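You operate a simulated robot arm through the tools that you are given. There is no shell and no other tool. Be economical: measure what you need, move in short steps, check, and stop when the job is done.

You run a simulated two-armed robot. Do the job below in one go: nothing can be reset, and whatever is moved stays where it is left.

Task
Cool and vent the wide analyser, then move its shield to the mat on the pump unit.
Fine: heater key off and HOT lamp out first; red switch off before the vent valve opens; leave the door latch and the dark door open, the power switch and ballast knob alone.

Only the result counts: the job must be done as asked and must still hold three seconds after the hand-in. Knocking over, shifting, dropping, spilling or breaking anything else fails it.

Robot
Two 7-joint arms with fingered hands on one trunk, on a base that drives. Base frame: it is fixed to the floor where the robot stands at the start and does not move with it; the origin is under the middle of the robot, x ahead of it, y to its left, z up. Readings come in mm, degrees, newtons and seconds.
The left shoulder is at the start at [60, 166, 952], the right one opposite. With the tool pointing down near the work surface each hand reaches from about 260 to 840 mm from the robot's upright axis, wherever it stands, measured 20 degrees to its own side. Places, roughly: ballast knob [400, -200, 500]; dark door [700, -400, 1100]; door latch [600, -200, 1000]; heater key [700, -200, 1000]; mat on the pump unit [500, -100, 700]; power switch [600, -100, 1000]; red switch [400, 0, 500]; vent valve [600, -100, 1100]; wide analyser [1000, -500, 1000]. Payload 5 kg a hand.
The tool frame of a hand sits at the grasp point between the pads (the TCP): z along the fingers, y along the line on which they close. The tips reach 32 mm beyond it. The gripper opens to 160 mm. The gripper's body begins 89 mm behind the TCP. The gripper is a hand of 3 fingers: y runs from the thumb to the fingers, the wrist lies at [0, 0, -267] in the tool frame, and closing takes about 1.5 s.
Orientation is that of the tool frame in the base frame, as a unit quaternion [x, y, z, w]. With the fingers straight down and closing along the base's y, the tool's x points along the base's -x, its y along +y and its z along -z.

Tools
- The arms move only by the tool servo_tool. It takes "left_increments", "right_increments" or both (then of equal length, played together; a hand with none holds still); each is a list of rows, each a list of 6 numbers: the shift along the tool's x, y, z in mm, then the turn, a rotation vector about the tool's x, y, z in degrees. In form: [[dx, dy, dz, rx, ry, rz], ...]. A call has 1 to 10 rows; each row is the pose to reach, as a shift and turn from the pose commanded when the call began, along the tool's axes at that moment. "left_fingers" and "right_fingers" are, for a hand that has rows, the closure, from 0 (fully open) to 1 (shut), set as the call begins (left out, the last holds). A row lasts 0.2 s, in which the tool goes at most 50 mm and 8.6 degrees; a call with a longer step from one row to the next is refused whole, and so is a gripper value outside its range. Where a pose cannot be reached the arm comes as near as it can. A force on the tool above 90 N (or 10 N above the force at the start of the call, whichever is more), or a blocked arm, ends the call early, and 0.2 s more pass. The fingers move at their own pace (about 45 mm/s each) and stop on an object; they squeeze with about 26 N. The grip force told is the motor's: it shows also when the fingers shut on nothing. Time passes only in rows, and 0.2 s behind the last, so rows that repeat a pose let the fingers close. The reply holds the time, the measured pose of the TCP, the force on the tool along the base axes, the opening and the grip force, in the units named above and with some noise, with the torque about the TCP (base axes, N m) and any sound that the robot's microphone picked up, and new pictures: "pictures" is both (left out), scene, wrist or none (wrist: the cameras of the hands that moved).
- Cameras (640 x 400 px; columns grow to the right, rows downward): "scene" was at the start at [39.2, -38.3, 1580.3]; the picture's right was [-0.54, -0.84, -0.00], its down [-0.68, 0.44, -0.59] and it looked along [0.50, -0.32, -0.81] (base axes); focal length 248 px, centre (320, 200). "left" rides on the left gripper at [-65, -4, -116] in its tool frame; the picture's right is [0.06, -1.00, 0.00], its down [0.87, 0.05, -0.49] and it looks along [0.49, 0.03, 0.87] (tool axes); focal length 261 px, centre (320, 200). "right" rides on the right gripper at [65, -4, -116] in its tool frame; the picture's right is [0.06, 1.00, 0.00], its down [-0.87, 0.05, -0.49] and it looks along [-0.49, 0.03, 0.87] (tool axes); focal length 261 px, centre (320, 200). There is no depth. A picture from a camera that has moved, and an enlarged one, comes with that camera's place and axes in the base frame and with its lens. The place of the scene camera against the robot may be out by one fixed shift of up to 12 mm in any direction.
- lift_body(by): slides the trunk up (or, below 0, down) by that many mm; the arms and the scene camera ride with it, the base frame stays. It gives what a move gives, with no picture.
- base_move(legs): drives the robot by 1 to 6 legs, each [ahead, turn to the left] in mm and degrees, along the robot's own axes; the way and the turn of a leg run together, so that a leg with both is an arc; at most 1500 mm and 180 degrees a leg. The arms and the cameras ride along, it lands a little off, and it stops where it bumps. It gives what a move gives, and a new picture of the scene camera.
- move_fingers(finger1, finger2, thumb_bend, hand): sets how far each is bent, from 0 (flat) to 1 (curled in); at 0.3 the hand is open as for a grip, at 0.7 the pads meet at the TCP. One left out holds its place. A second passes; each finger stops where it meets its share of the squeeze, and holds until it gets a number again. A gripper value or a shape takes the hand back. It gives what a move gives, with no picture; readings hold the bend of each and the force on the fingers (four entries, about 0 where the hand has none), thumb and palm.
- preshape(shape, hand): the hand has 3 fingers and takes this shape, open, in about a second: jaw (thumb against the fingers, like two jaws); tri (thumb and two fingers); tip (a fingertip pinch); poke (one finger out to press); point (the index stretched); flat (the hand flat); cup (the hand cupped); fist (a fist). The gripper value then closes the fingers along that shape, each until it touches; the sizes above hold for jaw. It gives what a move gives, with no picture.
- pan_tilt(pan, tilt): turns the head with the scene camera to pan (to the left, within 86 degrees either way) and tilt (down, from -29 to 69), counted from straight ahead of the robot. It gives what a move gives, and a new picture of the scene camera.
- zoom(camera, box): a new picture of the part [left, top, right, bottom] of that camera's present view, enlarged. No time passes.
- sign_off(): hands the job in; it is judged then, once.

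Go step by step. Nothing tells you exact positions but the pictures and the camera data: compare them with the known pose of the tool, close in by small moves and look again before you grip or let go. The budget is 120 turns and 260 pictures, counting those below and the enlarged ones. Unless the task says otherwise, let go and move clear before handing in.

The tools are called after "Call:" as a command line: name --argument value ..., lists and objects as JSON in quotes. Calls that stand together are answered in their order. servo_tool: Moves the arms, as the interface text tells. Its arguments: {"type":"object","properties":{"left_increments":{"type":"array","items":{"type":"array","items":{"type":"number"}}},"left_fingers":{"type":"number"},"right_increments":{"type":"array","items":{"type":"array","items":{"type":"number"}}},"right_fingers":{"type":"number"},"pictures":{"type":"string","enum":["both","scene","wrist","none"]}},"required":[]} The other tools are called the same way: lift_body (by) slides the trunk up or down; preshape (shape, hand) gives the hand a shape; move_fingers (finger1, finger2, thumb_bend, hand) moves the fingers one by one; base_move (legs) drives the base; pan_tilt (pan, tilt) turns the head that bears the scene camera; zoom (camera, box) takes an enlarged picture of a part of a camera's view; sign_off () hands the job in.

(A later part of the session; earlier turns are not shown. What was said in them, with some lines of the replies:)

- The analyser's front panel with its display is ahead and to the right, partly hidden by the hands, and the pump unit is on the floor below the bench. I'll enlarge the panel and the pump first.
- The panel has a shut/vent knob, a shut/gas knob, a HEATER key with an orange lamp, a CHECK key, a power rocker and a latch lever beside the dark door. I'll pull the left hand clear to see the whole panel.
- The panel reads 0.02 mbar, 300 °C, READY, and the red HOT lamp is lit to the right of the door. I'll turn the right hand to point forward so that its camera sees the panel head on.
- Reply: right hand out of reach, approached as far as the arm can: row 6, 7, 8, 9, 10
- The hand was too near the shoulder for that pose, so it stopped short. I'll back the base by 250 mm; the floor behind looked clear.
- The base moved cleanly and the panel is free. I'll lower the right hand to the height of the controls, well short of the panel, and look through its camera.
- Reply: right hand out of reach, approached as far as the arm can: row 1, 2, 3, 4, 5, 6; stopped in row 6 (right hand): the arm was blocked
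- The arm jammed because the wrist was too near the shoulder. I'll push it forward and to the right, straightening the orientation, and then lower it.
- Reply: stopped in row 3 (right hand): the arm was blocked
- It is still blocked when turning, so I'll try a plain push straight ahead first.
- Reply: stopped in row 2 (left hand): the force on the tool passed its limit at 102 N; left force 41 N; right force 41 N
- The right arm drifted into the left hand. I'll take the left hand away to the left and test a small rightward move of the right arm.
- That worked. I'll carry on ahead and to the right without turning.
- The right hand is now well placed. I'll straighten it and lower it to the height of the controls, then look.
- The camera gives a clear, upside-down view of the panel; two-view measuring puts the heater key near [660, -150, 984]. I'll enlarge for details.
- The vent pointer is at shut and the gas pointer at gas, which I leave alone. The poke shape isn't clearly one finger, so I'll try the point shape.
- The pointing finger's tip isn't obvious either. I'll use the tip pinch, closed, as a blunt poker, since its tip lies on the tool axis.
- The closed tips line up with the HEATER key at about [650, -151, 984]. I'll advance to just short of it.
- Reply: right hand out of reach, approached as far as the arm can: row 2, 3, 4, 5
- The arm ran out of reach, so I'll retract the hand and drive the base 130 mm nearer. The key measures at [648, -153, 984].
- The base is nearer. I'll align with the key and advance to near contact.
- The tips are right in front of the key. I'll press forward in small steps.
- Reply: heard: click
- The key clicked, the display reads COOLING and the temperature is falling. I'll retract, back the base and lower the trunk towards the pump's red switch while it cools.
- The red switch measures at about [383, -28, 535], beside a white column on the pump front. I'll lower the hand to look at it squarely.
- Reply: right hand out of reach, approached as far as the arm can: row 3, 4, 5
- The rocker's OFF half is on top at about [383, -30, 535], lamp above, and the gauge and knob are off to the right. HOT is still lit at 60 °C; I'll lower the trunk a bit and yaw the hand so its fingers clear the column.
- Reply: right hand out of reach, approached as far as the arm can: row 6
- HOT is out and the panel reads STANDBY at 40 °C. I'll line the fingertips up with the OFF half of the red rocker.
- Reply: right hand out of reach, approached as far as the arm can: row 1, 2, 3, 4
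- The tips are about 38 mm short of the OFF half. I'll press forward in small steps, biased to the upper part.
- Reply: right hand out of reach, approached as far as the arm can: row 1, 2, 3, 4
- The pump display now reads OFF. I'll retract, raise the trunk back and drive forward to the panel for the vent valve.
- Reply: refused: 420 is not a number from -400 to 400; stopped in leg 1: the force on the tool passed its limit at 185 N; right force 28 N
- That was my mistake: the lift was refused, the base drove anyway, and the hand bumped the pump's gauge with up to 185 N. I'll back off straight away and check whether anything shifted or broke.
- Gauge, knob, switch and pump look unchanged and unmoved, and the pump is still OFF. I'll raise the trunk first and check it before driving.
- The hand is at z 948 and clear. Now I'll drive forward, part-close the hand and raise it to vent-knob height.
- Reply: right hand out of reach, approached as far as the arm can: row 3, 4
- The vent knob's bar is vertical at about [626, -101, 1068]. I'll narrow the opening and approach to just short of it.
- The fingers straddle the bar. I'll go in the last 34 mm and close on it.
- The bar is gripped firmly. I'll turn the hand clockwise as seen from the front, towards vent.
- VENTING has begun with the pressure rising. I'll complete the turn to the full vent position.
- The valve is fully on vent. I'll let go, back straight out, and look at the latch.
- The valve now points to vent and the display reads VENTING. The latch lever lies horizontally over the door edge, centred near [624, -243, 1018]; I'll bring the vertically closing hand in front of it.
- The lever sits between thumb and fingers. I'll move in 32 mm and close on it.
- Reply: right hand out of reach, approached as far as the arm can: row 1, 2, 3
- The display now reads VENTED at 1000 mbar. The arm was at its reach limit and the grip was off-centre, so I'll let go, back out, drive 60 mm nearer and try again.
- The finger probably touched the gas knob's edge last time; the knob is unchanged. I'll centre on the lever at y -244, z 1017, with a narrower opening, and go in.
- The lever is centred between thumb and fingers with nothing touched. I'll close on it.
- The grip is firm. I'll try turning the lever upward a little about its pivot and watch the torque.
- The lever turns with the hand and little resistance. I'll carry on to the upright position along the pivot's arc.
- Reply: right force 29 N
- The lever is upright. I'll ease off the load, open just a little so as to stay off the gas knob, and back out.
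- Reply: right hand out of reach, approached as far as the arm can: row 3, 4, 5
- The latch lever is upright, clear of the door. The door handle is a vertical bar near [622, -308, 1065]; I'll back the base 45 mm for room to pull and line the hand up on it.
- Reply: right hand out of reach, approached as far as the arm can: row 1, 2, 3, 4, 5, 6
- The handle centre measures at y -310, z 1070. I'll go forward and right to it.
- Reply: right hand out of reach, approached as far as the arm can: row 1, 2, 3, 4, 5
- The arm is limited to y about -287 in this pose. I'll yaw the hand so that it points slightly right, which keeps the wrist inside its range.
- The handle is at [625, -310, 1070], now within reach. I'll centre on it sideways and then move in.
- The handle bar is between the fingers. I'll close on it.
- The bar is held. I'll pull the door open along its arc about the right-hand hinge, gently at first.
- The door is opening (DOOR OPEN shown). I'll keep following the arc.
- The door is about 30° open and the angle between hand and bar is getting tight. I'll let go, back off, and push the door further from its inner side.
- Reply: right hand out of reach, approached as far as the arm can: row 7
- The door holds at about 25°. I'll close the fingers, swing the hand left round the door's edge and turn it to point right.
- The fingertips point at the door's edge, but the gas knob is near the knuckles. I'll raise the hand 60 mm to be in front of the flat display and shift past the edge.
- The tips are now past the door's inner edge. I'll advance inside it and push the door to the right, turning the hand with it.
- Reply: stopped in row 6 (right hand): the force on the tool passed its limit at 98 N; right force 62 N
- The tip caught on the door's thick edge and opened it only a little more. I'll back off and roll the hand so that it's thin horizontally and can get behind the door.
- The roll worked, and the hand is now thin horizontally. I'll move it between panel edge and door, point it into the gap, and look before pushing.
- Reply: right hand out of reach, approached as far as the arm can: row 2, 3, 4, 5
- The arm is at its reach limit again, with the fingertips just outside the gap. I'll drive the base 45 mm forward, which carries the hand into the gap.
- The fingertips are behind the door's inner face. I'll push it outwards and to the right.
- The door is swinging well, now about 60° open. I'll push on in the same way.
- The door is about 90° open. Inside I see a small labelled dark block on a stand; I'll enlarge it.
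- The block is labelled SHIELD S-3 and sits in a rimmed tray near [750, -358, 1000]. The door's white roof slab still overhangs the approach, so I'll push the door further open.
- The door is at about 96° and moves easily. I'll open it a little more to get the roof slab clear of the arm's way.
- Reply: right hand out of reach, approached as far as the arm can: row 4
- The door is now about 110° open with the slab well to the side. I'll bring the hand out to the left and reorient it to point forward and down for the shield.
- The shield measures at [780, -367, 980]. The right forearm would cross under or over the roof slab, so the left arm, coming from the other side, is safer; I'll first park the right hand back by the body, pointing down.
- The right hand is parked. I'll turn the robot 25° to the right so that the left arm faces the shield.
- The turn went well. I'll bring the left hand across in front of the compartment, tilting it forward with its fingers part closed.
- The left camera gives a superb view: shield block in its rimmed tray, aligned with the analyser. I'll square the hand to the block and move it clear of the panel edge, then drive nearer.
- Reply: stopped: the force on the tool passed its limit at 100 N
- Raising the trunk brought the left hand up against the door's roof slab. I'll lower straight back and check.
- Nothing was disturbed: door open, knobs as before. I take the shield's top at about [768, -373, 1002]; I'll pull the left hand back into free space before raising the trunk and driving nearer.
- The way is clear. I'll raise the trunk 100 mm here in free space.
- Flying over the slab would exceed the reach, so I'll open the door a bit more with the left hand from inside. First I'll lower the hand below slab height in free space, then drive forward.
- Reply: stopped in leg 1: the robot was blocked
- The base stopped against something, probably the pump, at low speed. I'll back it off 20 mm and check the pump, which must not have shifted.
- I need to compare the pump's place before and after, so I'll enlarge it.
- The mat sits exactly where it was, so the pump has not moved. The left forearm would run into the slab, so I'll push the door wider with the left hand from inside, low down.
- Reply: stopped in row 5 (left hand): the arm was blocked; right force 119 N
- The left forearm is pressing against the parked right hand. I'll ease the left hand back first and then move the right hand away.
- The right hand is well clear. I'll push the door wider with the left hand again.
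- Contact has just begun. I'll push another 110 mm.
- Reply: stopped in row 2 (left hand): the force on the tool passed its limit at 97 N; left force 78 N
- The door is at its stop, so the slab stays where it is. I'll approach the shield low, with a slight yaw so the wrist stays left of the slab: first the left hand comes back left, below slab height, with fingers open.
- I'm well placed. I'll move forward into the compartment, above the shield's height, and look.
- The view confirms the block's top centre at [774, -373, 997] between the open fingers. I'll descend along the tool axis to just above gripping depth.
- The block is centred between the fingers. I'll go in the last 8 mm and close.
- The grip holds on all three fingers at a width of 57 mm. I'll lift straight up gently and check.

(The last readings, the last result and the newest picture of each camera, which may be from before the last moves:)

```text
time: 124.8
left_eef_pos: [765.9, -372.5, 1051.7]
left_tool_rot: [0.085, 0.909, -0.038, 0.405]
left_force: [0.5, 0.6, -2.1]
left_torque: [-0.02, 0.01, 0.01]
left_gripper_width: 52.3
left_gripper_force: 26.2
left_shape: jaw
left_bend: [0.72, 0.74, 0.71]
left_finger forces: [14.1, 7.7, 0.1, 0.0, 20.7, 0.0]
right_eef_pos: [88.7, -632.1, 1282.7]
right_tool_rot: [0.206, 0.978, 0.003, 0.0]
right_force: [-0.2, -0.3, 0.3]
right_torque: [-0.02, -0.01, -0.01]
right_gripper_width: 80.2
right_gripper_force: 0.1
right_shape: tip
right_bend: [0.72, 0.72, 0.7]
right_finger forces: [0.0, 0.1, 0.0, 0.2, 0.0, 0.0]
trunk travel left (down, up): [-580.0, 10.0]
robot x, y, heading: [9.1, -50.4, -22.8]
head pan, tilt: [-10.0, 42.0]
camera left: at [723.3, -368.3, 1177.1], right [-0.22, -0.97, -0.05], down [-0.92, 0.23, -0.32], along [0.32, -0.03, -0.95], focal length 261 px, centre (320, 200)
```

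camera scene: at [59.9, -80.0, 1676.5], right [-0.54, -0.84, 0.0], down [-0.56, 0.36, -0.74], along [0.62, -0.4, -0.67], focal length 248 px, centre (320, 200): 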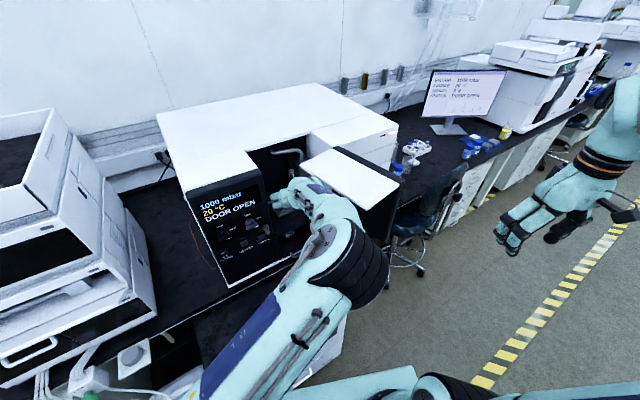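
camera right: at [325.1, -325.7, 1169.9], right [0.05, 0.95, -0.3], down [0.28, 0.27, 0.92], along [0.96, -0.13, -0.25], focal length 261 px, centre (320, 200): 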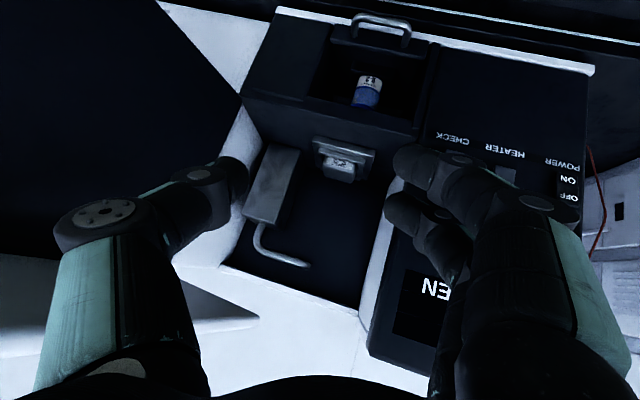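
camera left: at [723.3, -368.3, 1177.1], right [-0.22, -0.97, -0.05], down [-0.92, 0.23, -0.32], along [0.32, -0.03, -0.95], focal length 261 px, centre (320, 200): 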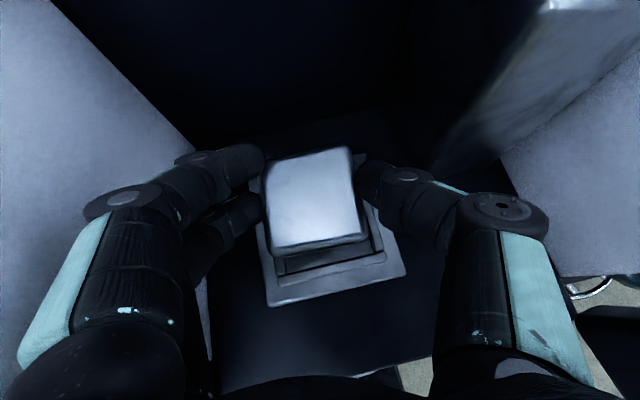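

The shield is held and clear of its tray. I'll withdraw along the way I came in, slowly.

Call:
servo_tool --left_increments '[[20, -3, -24, 0, 0, 0], [41, -6, -49, 0, 0, 0], [62, -10, -74, 0, 0, 0], [83, -13, -99, 0, 0, 0], [104, -16, -124, 0, 0, 0], [125, -20, -149, 0, 0, 0], [146, -23, -174, 0, 0, 0], [166, -26, -198, 0, 0, 0]]' --pictures "both"

```text
time: 126.6
left_eef_pos: [506.0, -350.1, 1061.4]
left_tool_rot: [0.084, 0.91, -0.038, 0.405]
left_force: [0.3, 0.5, -2.9]
left_torque: [0.01, 0.03, 0.03]
left_gripper_width: 52.1
left_gripper_force: 26.3
left_shape: jaw
left_bend: [0.72, 0.74, 0.71]
left_finger forces: [13.6, 7.9, 0.1, 0.0, 20.6, 0.0]
right_eef_pos: [87.7, -631.0, 1283.5]
right_tool_rot: [0.205, 0.979, 0.003, 0.001]
right_force: [-0.2, 1.1, 0.1]
right_torque: [0.01, -0.08, 0.0]
right_gripper_width: 80.1
right_gripper_force: 0.1
right_shape: tip
right_bend: [0.72, 0.72, 0.7]
right_finger forces: [0.0, 0.0, 0.0, 0.0, 0.0, 0.0]
trunk travel left (down, up): [-580.0, 10.0]
robot x, y, heading: [9.5, -45.6, -23.1]
head pan, tilt: [-10.0, 42.0]
camera scene: at [58.2, -79.8, 1676.6], right [-0.54, -0.84, 0.0], down [-0.56, 0.36, -0.74], along [0.62, -0.4, -0.67], focal length 248 px, centre (320, 200)
camera left: at [464.2, -345.9, 1186.5], right [-0.22, -0.97, -0.05], down [-0.92, 0.23, -0.32], along [0.32, -0.03, -0.95], focal length 261 px, centre (320, 200)
```

scene: 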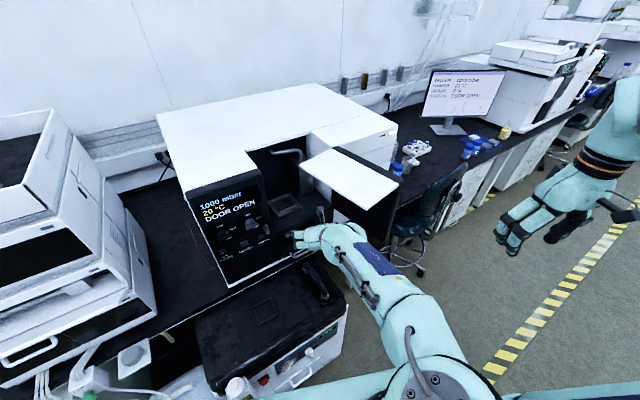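
left: 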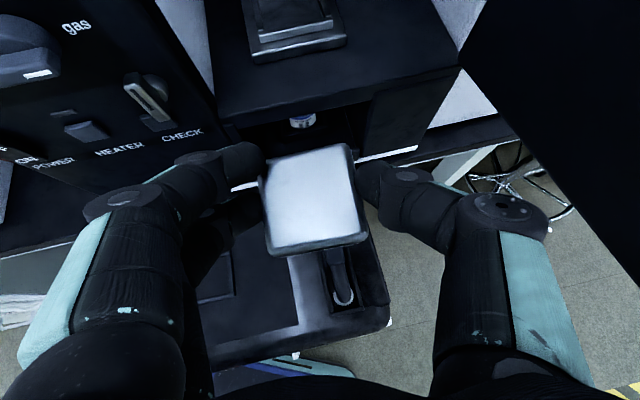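

The shield is out and held steady. I'll back the base 200 mm away from the bench to get working room for the mat; the hand is in free space.

Call:
base_move --legs '[[-200, 0]]'

Call:
lift_body --by -180

Call:
pan_tilt --pan 15 --tilt 40

```text
time: 128.2
left_eef_pos: [322.5, -270.1, 1062.1]
left_tool_rot: [0.083, 0.909, -0.038, 0.406]
left_force: [-0.2, 0.0, -1.5]
left_torque: [-0.02, 0.01, -0.02]
left_gripper_width: 52.0
left_gripper_force: 25.7
left_shape: jaw
left_bend: [0.72, 0.74, 0.71]
left_finger forces: [13.6, 7.9, 0.1, 0.0, 20.6, 0.1]
right_eef_pos: [-95.0, -552.1, 1283.1]
right_tool_rot: [0.206, 0.979, 0.003, 0.0]
right_force: [-1.5, 1.2, 0.8]
right_torque: [-0.03, -0.07, 0.02]
right_gripper_width: 79.8
right_gripper_force: 0.1
right_shape: tip
right_bend: [0.72, 0.72, 0.7]
right_finger forces: [0.1, 0.0, 0.0, 0.0, 0.0, 0.1]
trunk travel left (down, up): [-580.0, 10.0]
robot x, y, heading: [-176.0, 27.7, -22.7]
head pan, tilt: [-10.0, 42.0]
camera scene: at [-127.2, -1.3, 1676.6], right [-0.54, -0.84, 0.0], down [-0.56, 0.36, -0.74], along [0.63, -0.4, -0.67], focal length 248 px, centre (320, 200)
```

scene: 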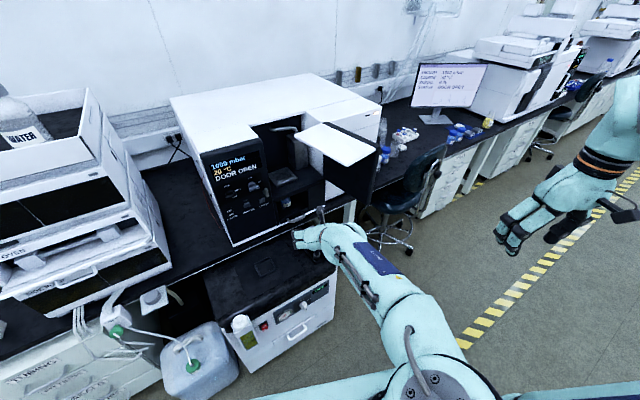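

```text
time: 130.2
left_eef_pos: [323.0, -270.0, 879.7]
left_tool_rot: [0.083, 0.909, -0.036, 0.406]
left_force: [-0.1, -0.2, -1.5]
left_torque: [0.0, 0.03, 0.04]
left_gripper_width: 52.4
left_gripper_force: 26.4
left_shape: jaw
left_bend: [0.72, 0.74, 0.71]
left_finger forces: [13.6, 7.9, 0.0, 0.0, 20.6, 0.0]
right_eef_pos: [-94.4, -553.3, 1103.2]
right_tool_rot: [0.206, 0.979, 0.003, 0.001]
right_force: [-0.7, 0.2, 0.2]
right_torque: [0.0, -0.01, 0.0]
right_gripper_width: 79.8
right_gripper_force: 0.1
right_shape: tip
right_bend: [0.72, 0.72, 0.7]
right_finger forces: [0.0, 0.1, 0.0, 0.0, 0.0, 0.0]
trunk travel left (down, up): [-400.0, 190.0]
robot x, y, heading: [-173.3, 28.8, -22.9]
head pan, tilt: [-10.0, 42.0]
```

```text
time: 131.1
left_eef_pos: [323.0, -270.4, 880.0]
left_tool_rot: [0.082, 0.909, -0.036, 0.407]
left_force: [0.2, 0.2, -3.9]
left_torque: [-0.02, 0.01, 0.02]
left_gripper_width: 51.8
left_gripper_force: 25.8
left_shape: jaw
left_bend: [0.72, 0.74, 0.71]
left_finger forces: [13.6, 7.9, 0.0, 0.0, 20.6, 0.1]
right_eef_pos: [-94.7, -553.3, 1102.5]
right_tool_rot: [0.205, 0.979, 0.003, 0.0]
right_force: [0.9, -0.1, 0.2]
right_torque: [-0.05, -0.02, -0.02]
right_gripper_width: 80.1
right_gripper_force: 0.0
right_shape: tip
right_bend: [0.72, 0.72, 0.7]
right_finger forces: [0.1, 0.0, 0.0, 0.0, 0.1, 0.0]
trunk travel left (down, up): [-400.0, 190.0]
robot x, y, heading: [-179.1, 30.1, -23.0]
head pan, tilt: [15.0, 40.0]
camera scene: at [-112.0, 31.6, 1499.5], right [-0.14, -0.99, 0.0], down [-0.64, 0.09, -0.77], along [0.76, -0.1, -0.64], focal length 248 px, centre (320, 200)
```

scene: 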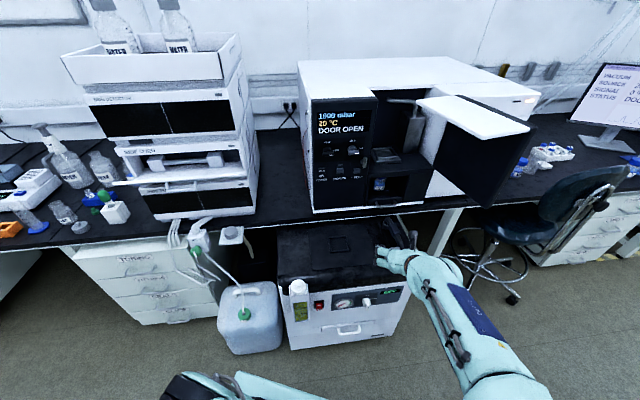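

I can see the mat's square frame on the pump top. I'll carry the shield to above it, squaring the hand, and look down.

Call:
servo_tool --left_increments '[[-10, 23, 22, -1.1, 0, -1], [-20, 46, 44, -2.2, 0, -2], [-30, 69, 66, -3.3, 0, -3], [-39, 93, 87, -4.5, 0, -4], [-49, 116, 109, -5.6, 0, -5], [-59, 139, 131, -6.7, 0, -6], [-69, 162, 153, -7.8, 0, -7]]' --pictures "both"

Call:
zoom --camera "scene" --box '[270, 200, 430, 300]'

```text
time: 132.7
left_eef_pos: [512.5, -136.5, 829.4]
left_tool_rot: [-0.001, 0.914, 0.0, 0.406]
left_force: [-0.5, -0.1, -2.4]
left_torque: [-0.01, 0.07, 0.01]
left_gripper_width: 52.2
left_gripper_force: 26.0
left_shape: jaw
left_bend: [0.72, 0.73, 0.71]
left_finger forces: [13.3, 8.0, 0.0, 0.1, 20.4, 0.1]
right_eef_pos: [-93.2, -553.4, 1102.1]
right_tool_rot: [0.205, 0.979, 0.003, 0.0]
right_force: [0.1, 0.0, 0.2]
right_torque: [0.0, -0.01, -0.05]
right_gripper_width: 80.0
right_gripper_force: 0.1
right_shape: tip
right_bend: [0.72, 0.72, 0.7]
right_finger forces: [0.1, 0.0, 0.0, 0.0, 0.0, 0.0]
trunk travel left (down, up): [-400.0, 190.0]
robot x, y, heading: [-176.0, 32.4, -22.7]
head pan, tilt: [15.0, 40.0]
camera scene: at [-111.4, 32.1, 1499.4], right [-0.13, -0.99, 0.0], down [-0.64, 0.09, -0.77], along [0.76, -0.1, -0.64], focal length 248 px, centre (320, 200)
camera left: at [470.1, -141.2, 953.5], right [-0.04, -1.0, -0.05], down [-0.95, 0.05, -0.32], along [0.32, 0.03, -0.95], focal length 261 px, centre (320, 200)
```

scene: 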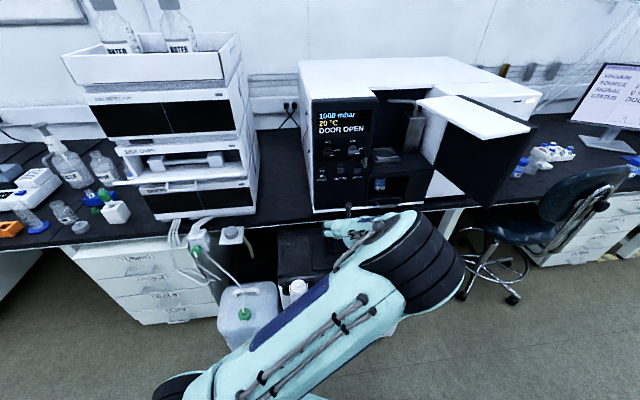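
left: 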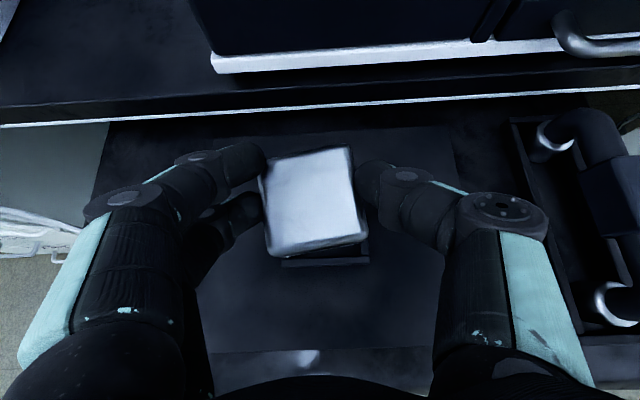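

```text
4.00 times, centred on (350, 250) of scene
camera zoom: at [-111.4, 32.1, 1499.4], right [-0.13, -0.99, 0.0], down [-0.64, 0.09, -0.77], along [0.76, -0.1, -0.64], focal length 991 px, centre (200, 0)
```

zoom: 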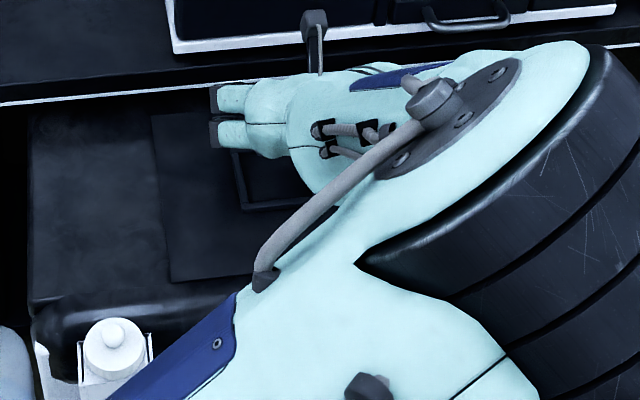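

The shield is above the frame but about 6° off and 19 mm short; I take the frame's centre at [535, -138, 720]. I'll correct both and lower part of the way.

Call:
servo_tool --left_increments '[[5, -2, 13, 1.5, 0, 1.3], [10, -4, 26, 3, 0, 2.7], [16, -5, 40, 4.4, 0, 4]]' --pictures "wrist"

Call:
zoom --camera "left" --box '[200, 100, 440, 300]'

```text
time: 133.4
left_eef_pos: [528.7, -145.4, 790.9]
left_tool_rot: [0.046, 0.912, -0.02, 0.407]
left_force: [-0.1, 0.0, -1.7]
left_torque: [0.01, 0.06, 0.01]
left_gripper_width: 52.1
left_gripper_force: 26.0
left_shape: jaw
left_bend: [0.72, 0.73, 0.71]
left_finger forces: [13.3, 8.0, 0.0, 0.0, 20.4, 0.0]
right_eef_pos: [-94.6, -552.1, 1103.6]
right_tool_rot: [0.204, 0.979, 0.003, 0.001]
right_force: [-0.3, 0.4, -1.1]
right_torque: [-0.01, 0.0, -0.01]
right_gripper_width: 79.7
right_gripper_force: 0.0
right_shape: tip
right_bend: [0.72, 0.72, 0.7]
right_finger forces: [0.0, 0.0, 0.0, 0.1, 0.0, 0.0]
trunk travel left (down, up): [-400.0, 190.0]
robot x, y, heading: [-175.2, 30.0, -22.8]
head pan, tilt: [15.0, 40.0]
camera left: at [487.0, -144.1, 915.8], right [-0.14, -0.99, -0.05], down [-0.94, 0.15, -0.32], along [0.32, 0.0, -0.95], focal length 261 px, centre (320, 200)
```

left: 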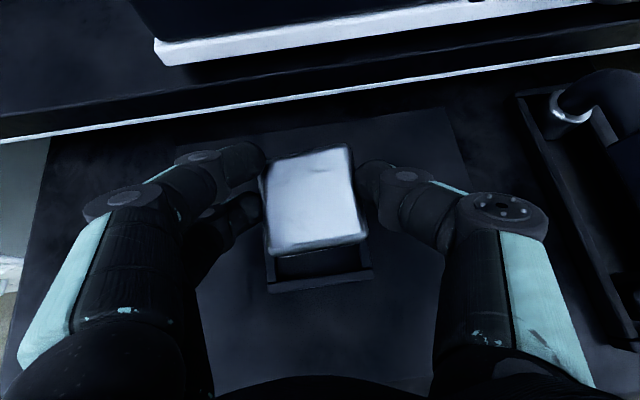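

```text
2.00 times, centred on (320, 200) of left
camera zoom: at [487.0, -144.1, 915.8], right [-0.14, -0.99, -0.05], down [-0.94, 0.15, -0.32], along [0.32, 0.0, -0.95], focal length 521 px, centre (320, 200)
```

zoom: 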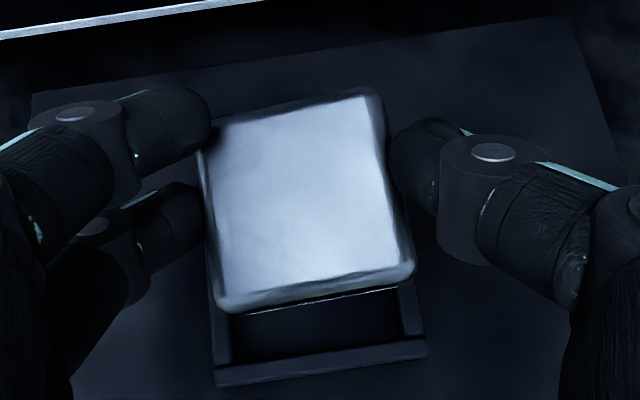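

The frame is a low raised rim, about 65 mm inside, centred at [526.5, -135.5]; the block's centre is at [532, -139]. I'll correct by 5.5 mm and 3.5 mm and come down a little.

Call:
servo_tool --left_increments '[[4, 1.5, -1, 0.7, 0, 0.6], [7, 2.9, -1, 1.5, 0, 1.3], [11, 2.9, 2, 1.5, 0, 1.3]]' --pictures "none"

Call:
zoom --camera "left" --box '[200, 100, 440, 300]'

```text
time: 134.2
left_eef_pos: [524.2, -141.1, 781.9]
left_tool_rot: [0.062, 0.911, -0.027, 0.406]
left_force: [-0.6, -0.8, -1.1]
left_torque: [0.01, 0.04, 0.03]
left_gripper_width: 52.0
left_gripper_force: 26.0
left_shape: jaw
left_bend: [0.72, 0.73, 0.71]
left_finger forces: [13.3, 8.1, 0.1, 0.1, 20.3, 0.0]
right_eef_pos: [-95.0, -553.1, 1104.1]
right_tool_rot: [0.205, 0.979, 0.002, 0.0]
right_force: [-0.1, 0.2, -0.5]
right_torque: [0.0, 0.0, -0.01]
right_gripper_width: 80.2
right_gripper_force: 0.1
right_shape: tip
right_bend: [0.72, 0.72, 0.7]
right_finger forces: [0.1, 0.0, 0.0, 0.1, 0.1, 0.0]
trunk travel left (down, up): [-400.0, 190.0]
robot x, y, heading: [-175.9, 30.4, -22.6]
head pan, tilt: [15.0, 40.0]
```

```text
2.00 times, centred on (320, 200) of left
camera zoom: at [481.6, -139.1, 906.4], right [-0.18, -0.98, -0.05], down [-0.93, 0.18, -0.32], along [0.32, -0.01, -0.95], focal length 521 px, centre (320, 200)
```

zoom: 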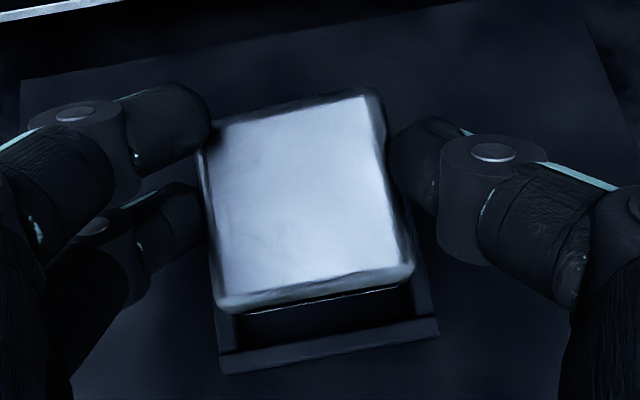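

The block is now centred over the frame and square to it. I'll lower straight down in small steps, reading the force.

Call:
servo_tool --left_increments '[[2, 0, 2, 0, 0, 0], [4, 0, 3.6, 0, 0, 0], [6, 0, 5.3, 0, 0, 0]]' --pictures "none"

Call:
servo_tool --left_increments '[[1.5, 0, 1.3, 0, 0, 0], [3, 0, 2.7, 0, 0, 0]]' --pictures "none"

```text
time: 135.1
left_eef_pos: [523.7, -141.2, 773.8]
left_tool_rot: [0.063, 0.911, -0.028, 0.407]
left_force: [-0.4, 0.1, -2.8]
left_torque: [0.01, 0.04, 0.03]
left_gripper_width: 52.1
left_gripper_force: 25.8
left_shape: jaw
left_bend: [0.72, 0.73, 0.71]
left_finger forces: [13.3, 8.1, 0.1, 0.0, 20.4, 0.0]
right_eef_pos: [-94.5, -553.8, 1102.8]
right_tool_rot: [0.205, 0.979, 0.003, 0.001]
right_force: [-0.2, 0.1, -1.2]
right_torque: [-0.01, 0.02, 0.01]
right_gripper_width: 79.6
right_gripper_force: 0.0
right_shape: tip
right_bend: [0.72, 0.72, 0.7]
right_finger forces: [0.1, 0.0, 0.0, 0.0, 0.1, 0.0]
trunk travel left (down, up): [-400.0, 190.0]
robot x, y, heading: [-177.6, 26.8, -22.6]
head pan, tilt: [15.0, 40.0]
```

```text
time: 135.7
left_eef_pos: [523.9, -141.8, 769.9]
left_tool_rot: [0.063, 0.912, -0.029, 0.405]
left_force: [-0.3, 0.3, -2.3]
left_torque: [0.02, 0.01, 0.0]
left_gripper_width: 52.0
left_gripper_force: 25.8
left_shape: jaw
left_bend: [0.72, 0.73, 0.71]
left_finger forces: [13.2, 8.1, 0.0, 0.0, 20.4, 0.1]
right_eef_pos: [-95.6, -553.5, 1103.6]
right_tool_rot: [0.205, 0.979, 0.002, 0.001]
right_force: [0.2, -0.1, -0.1]
right_torque: [0.0, 0.01, -0.02]
right_gripper_width: 79.5
right_gripper_force: 0.0
right_shape: tip
right_bend: [0.72, 0.72, 0.7]
right_finger forces: [0.0, 0.0, 0.0, 0.0, 0.0, 0.1]
trunk travel left (down, up): [-400.0, 190.0]
robot x, y, heading: [-176.4, 30.2, -23.0]
head pan, tilt: [15.0, 40.0]
```

No contact yet. I'll look and then carry on down.

Call:
servo_tool --left_increments '[[1.5, 0, 1.3, 0, 0, 0], [3, 0, 2.7, 0, 0, 0], [4.5, 0, 4, 0, 0, 0]]' --pictures "none"

Call:
zoom --camera "left" --box '[200, 100, 440, 300]'

Call:
zoom --camera "scene" --box '[270, 190, 430, 290]'

```text
time: 136.4
left_eef_pos: [522.8, -142.1, 764.4]
left_tool_rot: [0.063, 0.911, -0.028, 0.406]
left_force: [-0.4, -0.4, -2.2]
left_torque: [0.0, 0.01, 0.0]
left_gripper_width: 52.1
left_gripper_force: 26.2
left_shape: jaw
left_bend: [0.72, 0.73, 0.71]
left_finger forces: [13.2, 8.1, 0.0, 0.1, 20.4, 0.0]
right_eef_pos: [-94.3, -553.0, 1102.9]
right_tool_rot: [0.206, 0.979, 0.003, 0.001]
right_force: [0.3, -0.7, -0.4]
right_torque: [0.0, 0.0, -0.01]
right_gripper_width: 79.9
right_gripper_force: 0.0
right_shape: tip
right_bend: [0.72, 0.72, 0.7]
right_finger forces: [0.0, 0.1, 0.0, 0.0, 0.1, 0.0]
trunk travel left (down, up): [-400.0, 190.0]
robot x, y, heading: [-176.5, 26.3, -22.9]
head pan, tilt: [15.0, 40.0]
```

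```text
2.00 times, centred on (320, 200) of left
camera zoom: at [481.1, -140.0, 888.8], right [-0.18, -0.98, -0.05], down [-0.93, 0.18, -0.32], along [0.32, -0.01, -0.95], focal length 521 px, centre (320, 200)
```

zoom: 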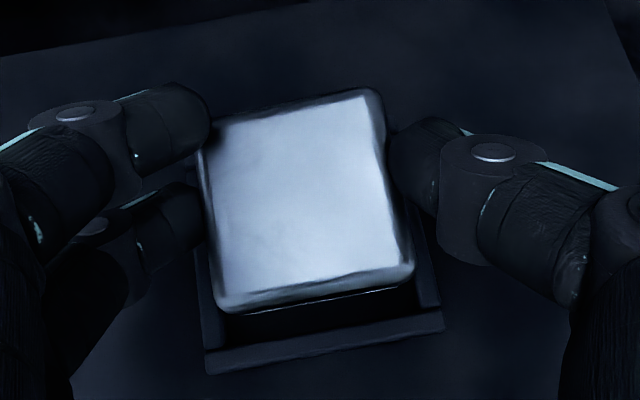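

```text
4.00 times, centred on (350, 240) of scene
camera zoom: at [-111.8, 31.8, 1499.5], right [-0.13, -0.99, 0.0], down [-0.64, 0.09, -0.77], along [0.76, -0.1, -0.64], focal length 991 px, centre (200, 40)
```

zoom: 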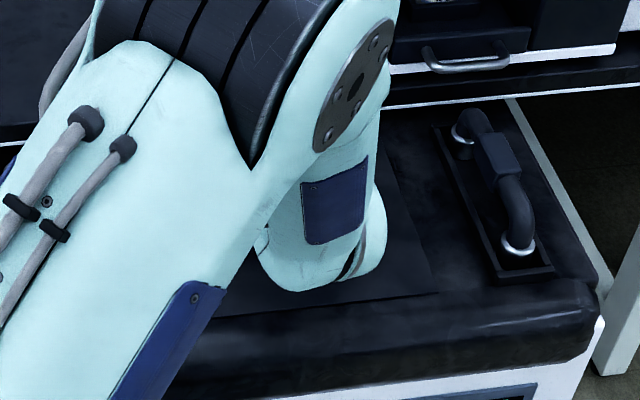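

Still centred and the frame is close beneath. I'll continue down in 1.5 mm steps.

Call:
servo_tool --left_increments '[[1.2, 1, 1, 0, 0, 0], [2.3, 1.5, 2, 0, 0, 0], [3.4, 1.5, 3, 0, 0, 0]]' --pictures "none"

Call:
servo_tool --left_increments '[[1.2, 0, 1, 0, 0, 0], [2.3, 0, 2, 0, 0, 0], [3.4, 0, 3, 0, 0, 0]]' --pictures "none"

```text
time: 137.2
left_eef_pos: [523.7, -141.7, 759.1]
left_tool_rot: [0.063, 0.911, -0.028, 0.406]
left_force: [-0.4, 0.3, -1.9]
left_torque: [-0.02, 0.04, -0.01]
left_gripper_width: 51.8
left_gripper_force: 26.2
left_shape: jaw
left_bend: [0.72, 0.73, 0.71]
left_finger forces: [13.2, 8.2, 0.0, 0.1, 20.4, 0.1]
right_eef_pos: [-94.8, -553.5, 1103.3]
right_tool_rot: [0.206, 0.979, 0.002, 0.001]
right_force: [0.5, 0.4, -0.6]
right_torque: [0.01, -0.03, 0.01]
right_gripper_width: 79.8
right_gripper_force: 0.1
right_shape: tip
right_bend: [0.72, 0.72, 0.7]
right_finger forces: [0.0, 0.0, 0.1, 0.0, 0.1, 0.0]
trunk travel left (down, up): [-400.0, 190.0]
robot x, y, heading: [-173.9, 28.1, -22.7]
head pan, tilt: [15.0, 40.0]
```

```text
time: 138.1
left_eef_pos: [523.7, -140.8, 755.9]
left_tool_rot: [0.062, 0.912, -0.028, 0.405]
left_force: [0.0, -0.3, -2.5]
left_torque: [-0.02, 0.01, 0.02]
left_gripper_width: 52.3
left_gripper_force: 26.7
left_shape: jaw
left_bend: [0.72, 0.73, 0.71]
left_finger forces: [13.2, 8.1, 0.0, 0.0, 20.5, 0.0]
right_eef_pos: [-94.2, -552.8, 1103.5]
right_tool_rot: [0.205, 0.979, 0.003, 0.001]
right_force: [0.5, 0.6, -0.6]
right_torque: [-0.03, 0.01, -0.01]
right_gripper_width: 80.1
right_gripper_force: 0.1
right_shape: tip
right_bend: [0.72, 0.72, 0.7]
right_finger forces: [0.0, 0.0, 0.0, 0.0, 0.1, 0.0]
trunk travel left (down, up): [-400.0, 190.0]
robot x, y, heading: [-178.7, 30.5, -23.0]
head pan, tilt: [15.0, 40.0]
```

Still no contact. I'll go on with the same small steps.

Call:
servo_tool --left_increments '[[1.2, 0, 1, 0, 0, 0], [2.3, 0, 2, 0, 0, 0]]' --pictures "none"

Call:
servo_tool --left_increments '[[1.2, 0, 1, 0, 0, 0], [2.3, 0, 2, 0, 0, 0]]' --pictures "none"

Call:
zoom --camera "left" --box '[200, 100, 440, 300]'

```text
time: 138.7
left_eef_pos: [523.7, -140.5, 750.8]
left_tool_rot: [0.062, 0.911, -0.028, 0.406]
left_force: [-0.3, 0.0, -2.9]
left_torque: [-0.01, -0.02, -0.02]
left_gripper_width: 52.1
left_gripper_force: 26.5
left_shape: jaw
left_bend: [0.72, 0.73, 0.71]
left_finger forces: [13.2, 8.2, 0.1, 0.0, 20.4, 0.0]
right_eef_pos: [-94.7, -553.8, 1103.2]
right_tool_rot: [0.205, 0.979, 0.003, 0.001]
right_force: [-0.5, -0.1, -0.2]
right_torque: [0.0, 0.01, -0.01]
right_gripper_width: 79.6
right_gripper_force: 0.1
right_shape: tip
right_bend: [0.72, 0.72, 0.7]
right_finger forces: [0.0, 0.0, 0.0, 0.0, 0.0, 0.0]
trunk travel left (down, up): [-400.0, 190.0]
robot x, y, heading: [-176.4, 31.9, -22.7]
head pan, tilt: [15.0, 40.0]
```

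```text
time: 139.2
left_eef_pos: [523.4, -140.6, 749.8]
left_tool_rot: [0.062, 0.911, -0.028, 0.408]
left_force: [-2.0, 0.3, 6.3]
left_torque: [0.29, -0.22, 0.13]
left_gripper_width: 52.1
left_gripper_force: 26.5
left_shape: jaw
left_bend: [0.72, 0.74, 0.71]
left_finger forces: [13.5, 8.1, 0.0, 0.0, 20.5, 0.1]
right_eef_pos: [-95.1, -553.3, 1103.3]
right_tool_rot: [0.206, 0.979, 0.002, 0.0]
right_force: [0.4, -1.0, 0.1]
right_torque: [0.0, 0.01, 0.01]
right_gripper_width: 79.9
right_gripper_force: 0.0
right_shape: tip
right_bend: [0.72, 0.72, 0.7]
right_finger forces: [0.0, 0.0, 0.0, 0.0, 0.0, 0.0]
trunk travel left (down, up): [-400.0, 190.0]
robot x, y, heading: [-178.9, 30.3, -22.6]
head pan, tilt: [15.0, 40.0]
```

```text
2.00 times, centred on (320, 200) of left
camera zoom: at [480.6, -138.3, 875.1], right [-0.18, -0.98, -0.05], down [-0.93, 0.18, -0.32], along [0.32, -0.01, -0.95], focal length 521 px, centre (320, 200)
```

zoom: 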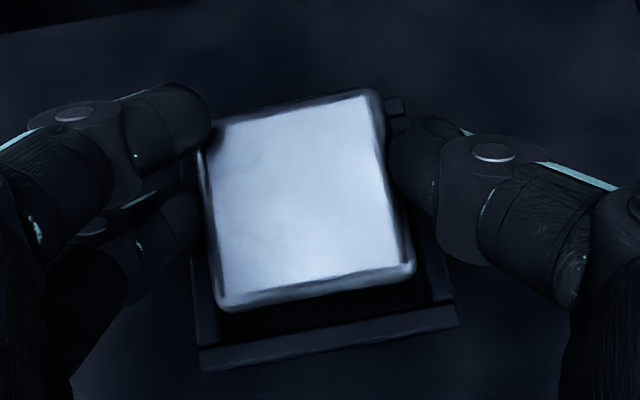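

Contact at last: the upward force has risen by about 9 N with the block centred in the frame. I'll settle 1.5 mm more, then open slowly.

Call:
servo_tool --left_increments '[[1.1, 0, 1, 0, 0, 0], [1.1, 0, 1, 0, 0, 0]]' --pictures "none"

```text
time: 139.8
left_eef_pos: [522.9, -141.3, 748.1]
left_tool_rot: [0.063, 0.91, -0.029, 0.409]
left_force: [-1.6, 1.3, 16.1]
left_torque: [0.61, -0.46, 0.16]
left_gripper_width: 52.1
left_gripper_force: 25.9
left_shape: jaw
left_bend: [0.72, 0.74, 0.71]
left_finger forces: [18.8, 8.4, 0.0, 0.0, 21.8, 0.1]
right_eef_pos: [-94.7, -553.0, 1104.4]
right_tool_rot: [0.205, 0.979, 0.003, 0.0]
right_force: [-0.4, -0.1, -0.2]
right_torque: [0.0, 0.02, -0.02]
right_gripper_width: 79.9
right_gripper_force: 0.0
right_shape: tip
right_bend: [0.72, 0.72, 0.7]
right_finger forces: [0.1, 0.0, 0.1, 0.0, 0.1, 0.1]
trunk travel left (down, up): [-400.0, 190.0]
robot x, y, heading: [-173.6, 32.2, -22.7]
head pan, tilt: [15.0, 40.0]
```

The torque shows a finger resting on the frame's rim, just as it did in the tray, so the block's base is practically on the mat. I'll ease the press slightly and open.

Call:
servo_tool --left_increments '[[-1.1, 0, -1, 0, 0, 0], [-1.1, 0, -1, 0, 0, 0], [-1.1, 0, -1, 0, 0, 0], [-1.1, 0, -1, 0, 0, 0], [-1.1, 0, -1, 0, 0, 0]]' --left_fingers 0.45 --pictures "none"

Call:
zoom --camera "left" --box '[200, 100, 440, 300]'

```text
time: 141.1
left_eef_pos: [523.3, -140.5, 749.0]
left_tool_rot: [0.063, 0.911, -0.028, 0.406]
left_force: [-0.3, -3.9, 9.4]
left_torque: [0.26, -0.12, -0.04]
left_gripper_width: 83.7
left_gripper_force: 0.0
left_shape: jaw
left_bend: [0.72, 0.74, 0.7]
left_finger forces: [0.0, 8.9, 0.0, 0.1, 0.0, 0.0]
right_eef_pos: [-95.9, -553.1, 1103.4]
right_tool_rot: [0.206, 0.979, 0.002, 0.0]
right_force: [0.3, -0.7, -0.3]
right_torque: [0.0, -0.01, -0.01]
right_gripper_width: 80.0
right_gripper_force: 0.1
right_shape: tip
right_bend: [0.72, 0.72, 0.7]
right_finger forces: [0.0, 0.1, 0.0, 0.0, 0.0, 0.0]
trunk travel left (down, up): [-400.0, 190.0]
robot x, y, heading: [-174.3, 30.2, -22.6]
head pan, tilt: [15.0, 40.0]
```

```text
2.00 times, centred on (320, 200) of left
camera zoom: at [480.3, -139.0, 873.9], right [-0.18, -0.98, -0.05], down [-0.93, 0.18, -0.32], along [0.32, -0.01, -0.95], focal length 521 px, centre (320, 200)
```

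zoom: 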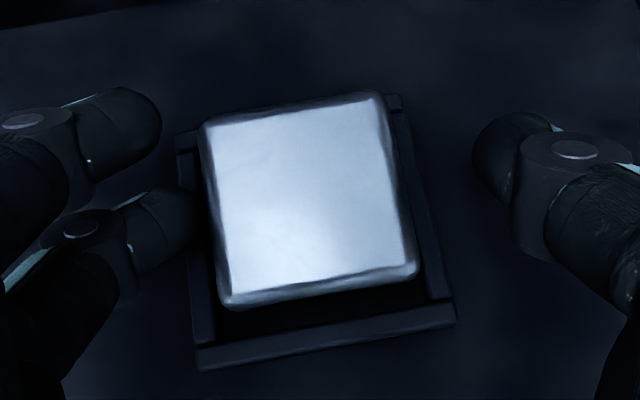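

The shield rests in the frame and the fingers are open, one touching the rim. I'll lift the hand straight up.

Call:
servo_tool --left_increments '[[-4, 0, -3.6, 0, 0, 0], [-9, 0, -8, 0, 0, 0], [-18, 0, -16, 0, 0, 0], [-34, 0, -31, 0, 0, 0], [-52, 0, -47, 0, 0, 0], [-74, 0, -67, 0, 0, 0]]' --pictures "wrist"

Call:
zoom --camera "left" --box '[230, 150, 410, 300]'

```text
time: 142.4
left_eef_pos: [521.0, -139.8, 849.2]
left_tool_rot: [0.063, 0.911, -0.028, 0.406]
left_force: [0.1, 0.0, -0.2]
left_torque: [0.03, -0.01, 0.02]
left_gripper_width: 87.3
left_gripper_force: 0.0
left_shape: jaw
left_bend: [0.72, 0.72, 0.7]
left_finger forces: [0.0, 0.0, 0.0, 0.0, 0.0, 0.1]
right_eef_pos: [-95.7, -552.9, 1102.5]
right_tool_rot: [0.206, 0.979, 0.002, 0.0]
right_force: [-0.8, -0.3, 1.3]
right_torque: [-0.01, -0.02, -0.01]
right_gripper_width: 79.8
right_gripper_force: 0.1
right_shape: tip
right_bend: [0.72, 0.72, 0.7]
right_finger forces: [0.0, 0.1, 0.0, 0.0, 0.0, 0.1]
trunk travel left (down, up): [-400.0, 190.0]
robot x, y, heading: [-177.4, 32.2, -22.9]
head pan, tilt: [15.0, 40.0]
camera left: at [479.5, -137.8, 974.5], right [-0.18, -0.98, -0.05], down [-0.93, 0.18, -0.32], along [0.32, -0.01, -0.95], focal length 261 px, centre (320, 200)
```

left: 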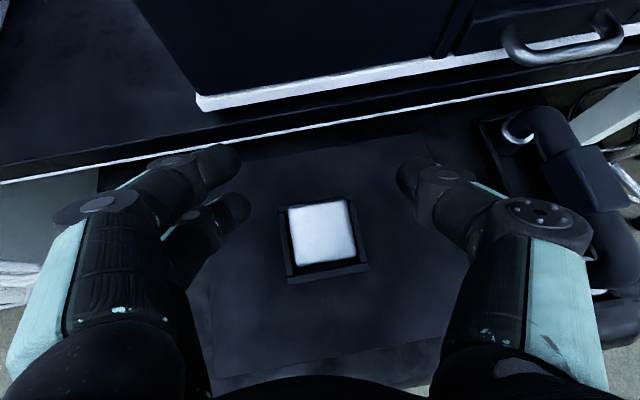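

```text
2.67 times, centred on (320, 225) of left
camera zoom: at [479.5, -137.8, 974.5], right [-0.18, -0.98, -0.05], down [-0.93, 0.18, -0.32], along [0.32, -0.01, -0.95], focal length 695 px, centre (320, 133)
```

zoom: 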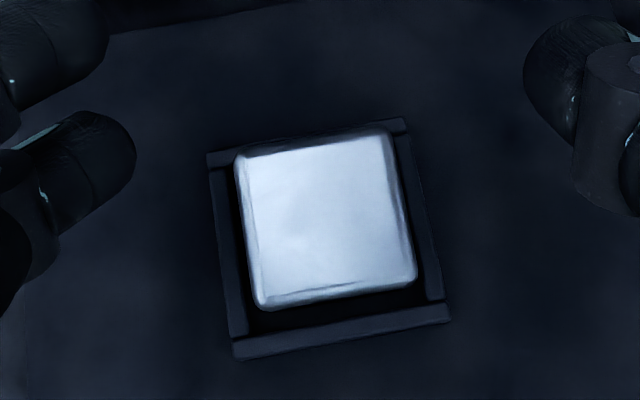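

The shield sits flat inside the mat's frame. I'll draw the left hand up and back, then check the whole scene once more.

Call:
servo_tool --left_increments '[[0, 0, -35, 0, 0, 0], [15, -3, -70, 0, 0, 0], [30, -8, -105, 0, 0, 0], [45, -13, -140, 0, 0, 0], [55, -18, -160, 0, 0, 0]]' --pictures "none"

Call:
base_move --legs '[[-150, 0]]'

Call:
zoom --camera "scene" --box '[250, 50, 540, 230]'

Call:
zoom --camera "scene" --box '[200, 180, 400, 330]'

```text
time: 143.7
left_eef_pos: [365.2, -136.4, 914.5]
left_tool_rot: [0.062, 0.911, -0.027, 0.406]
left_force: [0.1, 0.5, 0.2]
left_torque: [0.0, 0.01, -0.04]
left_gripper_width: 87.5
left_gripper_force: 0.0
left_shape: jaw
left_bend: [0.72, 0.72, 0.7]
left_finger forces: [0.1, 0.1, 0.0, 0.0, 0.0, 0.0]
right_eef_pos: [-93.7, -553.7, 1103.7]
right_tool_rot: [0.205, 0.979, 0.002, 0.001]
right_force: [-1.2, -0.4, -0.1]
right_torque: [0.01, 0.01, 0.0]
right_gripper_width: 79.9
right_gripper_force: 0.0
right_shape: tip
right_bend: [0.72, 0.72, 0.7]
right_finger forces: [0.0, 0.0, 0.0, 0.0, 0.1, 0.0]
trunk travel left (down, up): [-400.0, 190.0]
robot x, y, heading: [-178.5, 27.3, -22.9]
head pan, tilt: [15.0, 40.0]
```

```text
time: 145.0
left_eef_pos: [228.0, -77.5, 915.0]
left_tool_rot: [0.062, 0.911, -0.028, 0.406]
left_force: [-0.1, 1.0, -0.2]
left_torque: [0.01, 0.01, 0.03]
left_gripper_width: 87.5
left_gripper_force: 0.1
left_shape: jaw
left_bend: [0.72, 0.72, 0.7]
left_finger forces: [0.0, 0.0, 0.0, 0.0, 0.1, 0.0]
right_eef_pos: [-233.4, -494.6, 1103.0]
right_tool_rot: [0.205, 0.979, 0.002, 0.0]
right_force: [0.2, 0.3, -0.3]
right_torque: [-0.02, -0.02, 0.02]
right_gripper_width: 80.1
right_gripper_force: 0.1
right_shape: tip
right_bend: [0.72, 0.72, 0.7]
right_finger forces: [0.1, 0.1, 0.0, 0.0, 0.1, 0.0]
trunk travel left (down, up): [-400.0, 190.0]
robot x, y, heading: [-316.6, 89.4, -22.7]
head pan, tilt: [15.0, 40.0]
camera scene: at [-250.9, 90.1, 1499.5], right [-0.13, -0.99, 0.0], down [-0.64, 0.09, -0.77], along [0.76, -0.1, -0.64], focal length 248 px, centre (320, 200)
```

scene: 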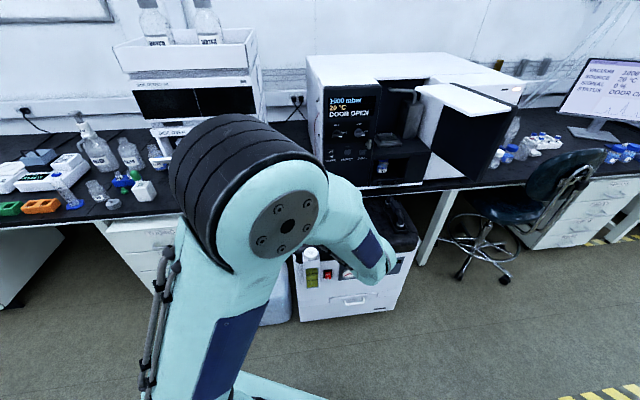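

```text
2.21 times, centred on (395, 140) of scene
camera zoom: at [-250.9, 90.1, 1499.5], right [-0.13, -0.99, 0.0], down [-0.64, 0.09, -0.77], along [0.76, -0.1, -0.64], focal length 547 px, centre (154, 332)
```

zoom: 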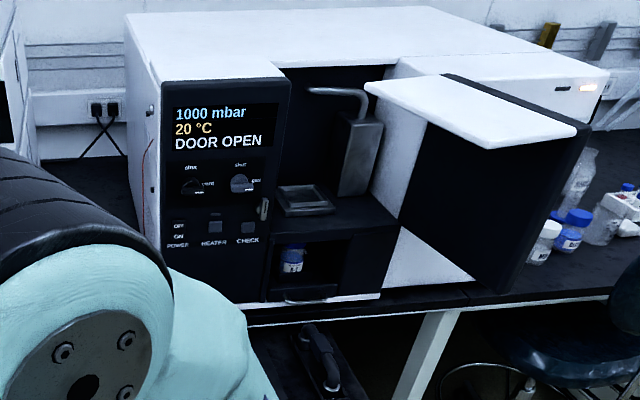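

```text
2.67 times, centred on (300, 255) of scene
camera zoom: at [-250.9, 90.1, 1499.5], right [-0.13, -0.99, 0.0], down [-0.64, 0.09, -0.77], along [0.76, -0.1, -0.64], focal length 661 px, centre (373, 53)
```

zoom: 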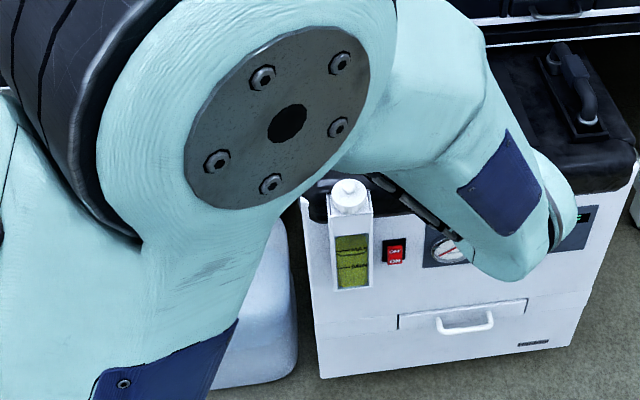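

Everything reads as wanted: heater off, HOT out, valve at vent, latch and door open, pump switch off. One last look from the left hand at the shield.

Call:
zoom --camera "left" --box '[160, 0, 480, 200]'

```text
2.00 times, centred on (320, 100) of left
camera zoom: at [185.0, -76.2, 1039.9], right [-0.18, -0.98, -0.05], down [-0.93, 0.18, -0.32], along [0.32, -0.01, -0.95], focal length 521 px, centre (320, 400)
```

zoom: 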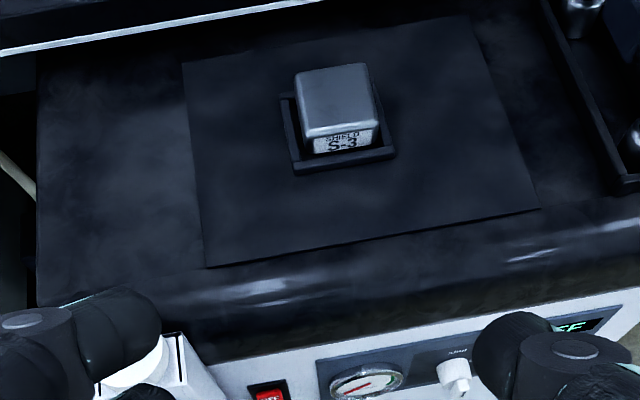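

The shield S-3 sits level in the mat's frame, both hands are clear, and the pump reads OFF with the ballast knob untouched. I'm handing in.

Call:
sign_off

```text
The job is handed in.
```

I cooled and vented the analyser in the order you set, and its shield (S-3) now sits in the frame of the mat on the pump unit. The latch and dark door are open, and I left the power switch and ballast knob alone.

There were a few unplanned contacts along the way:
- **Pump front:** the right hand struck it near the gauge at up to 185 N, after I drove the base when a lift had been refused.
- **Base:** it was also blocked once while driving forward, most likely by the pump.
- **Door:** the left hand pressed up against the door's roof slab at about 100 N, and I pushed the door hard against its stop once.
- **Gas knob:** a finger probably brushed it.

I checked the pictures after the hard contacts and at the end, and saw nothing moved or broken.
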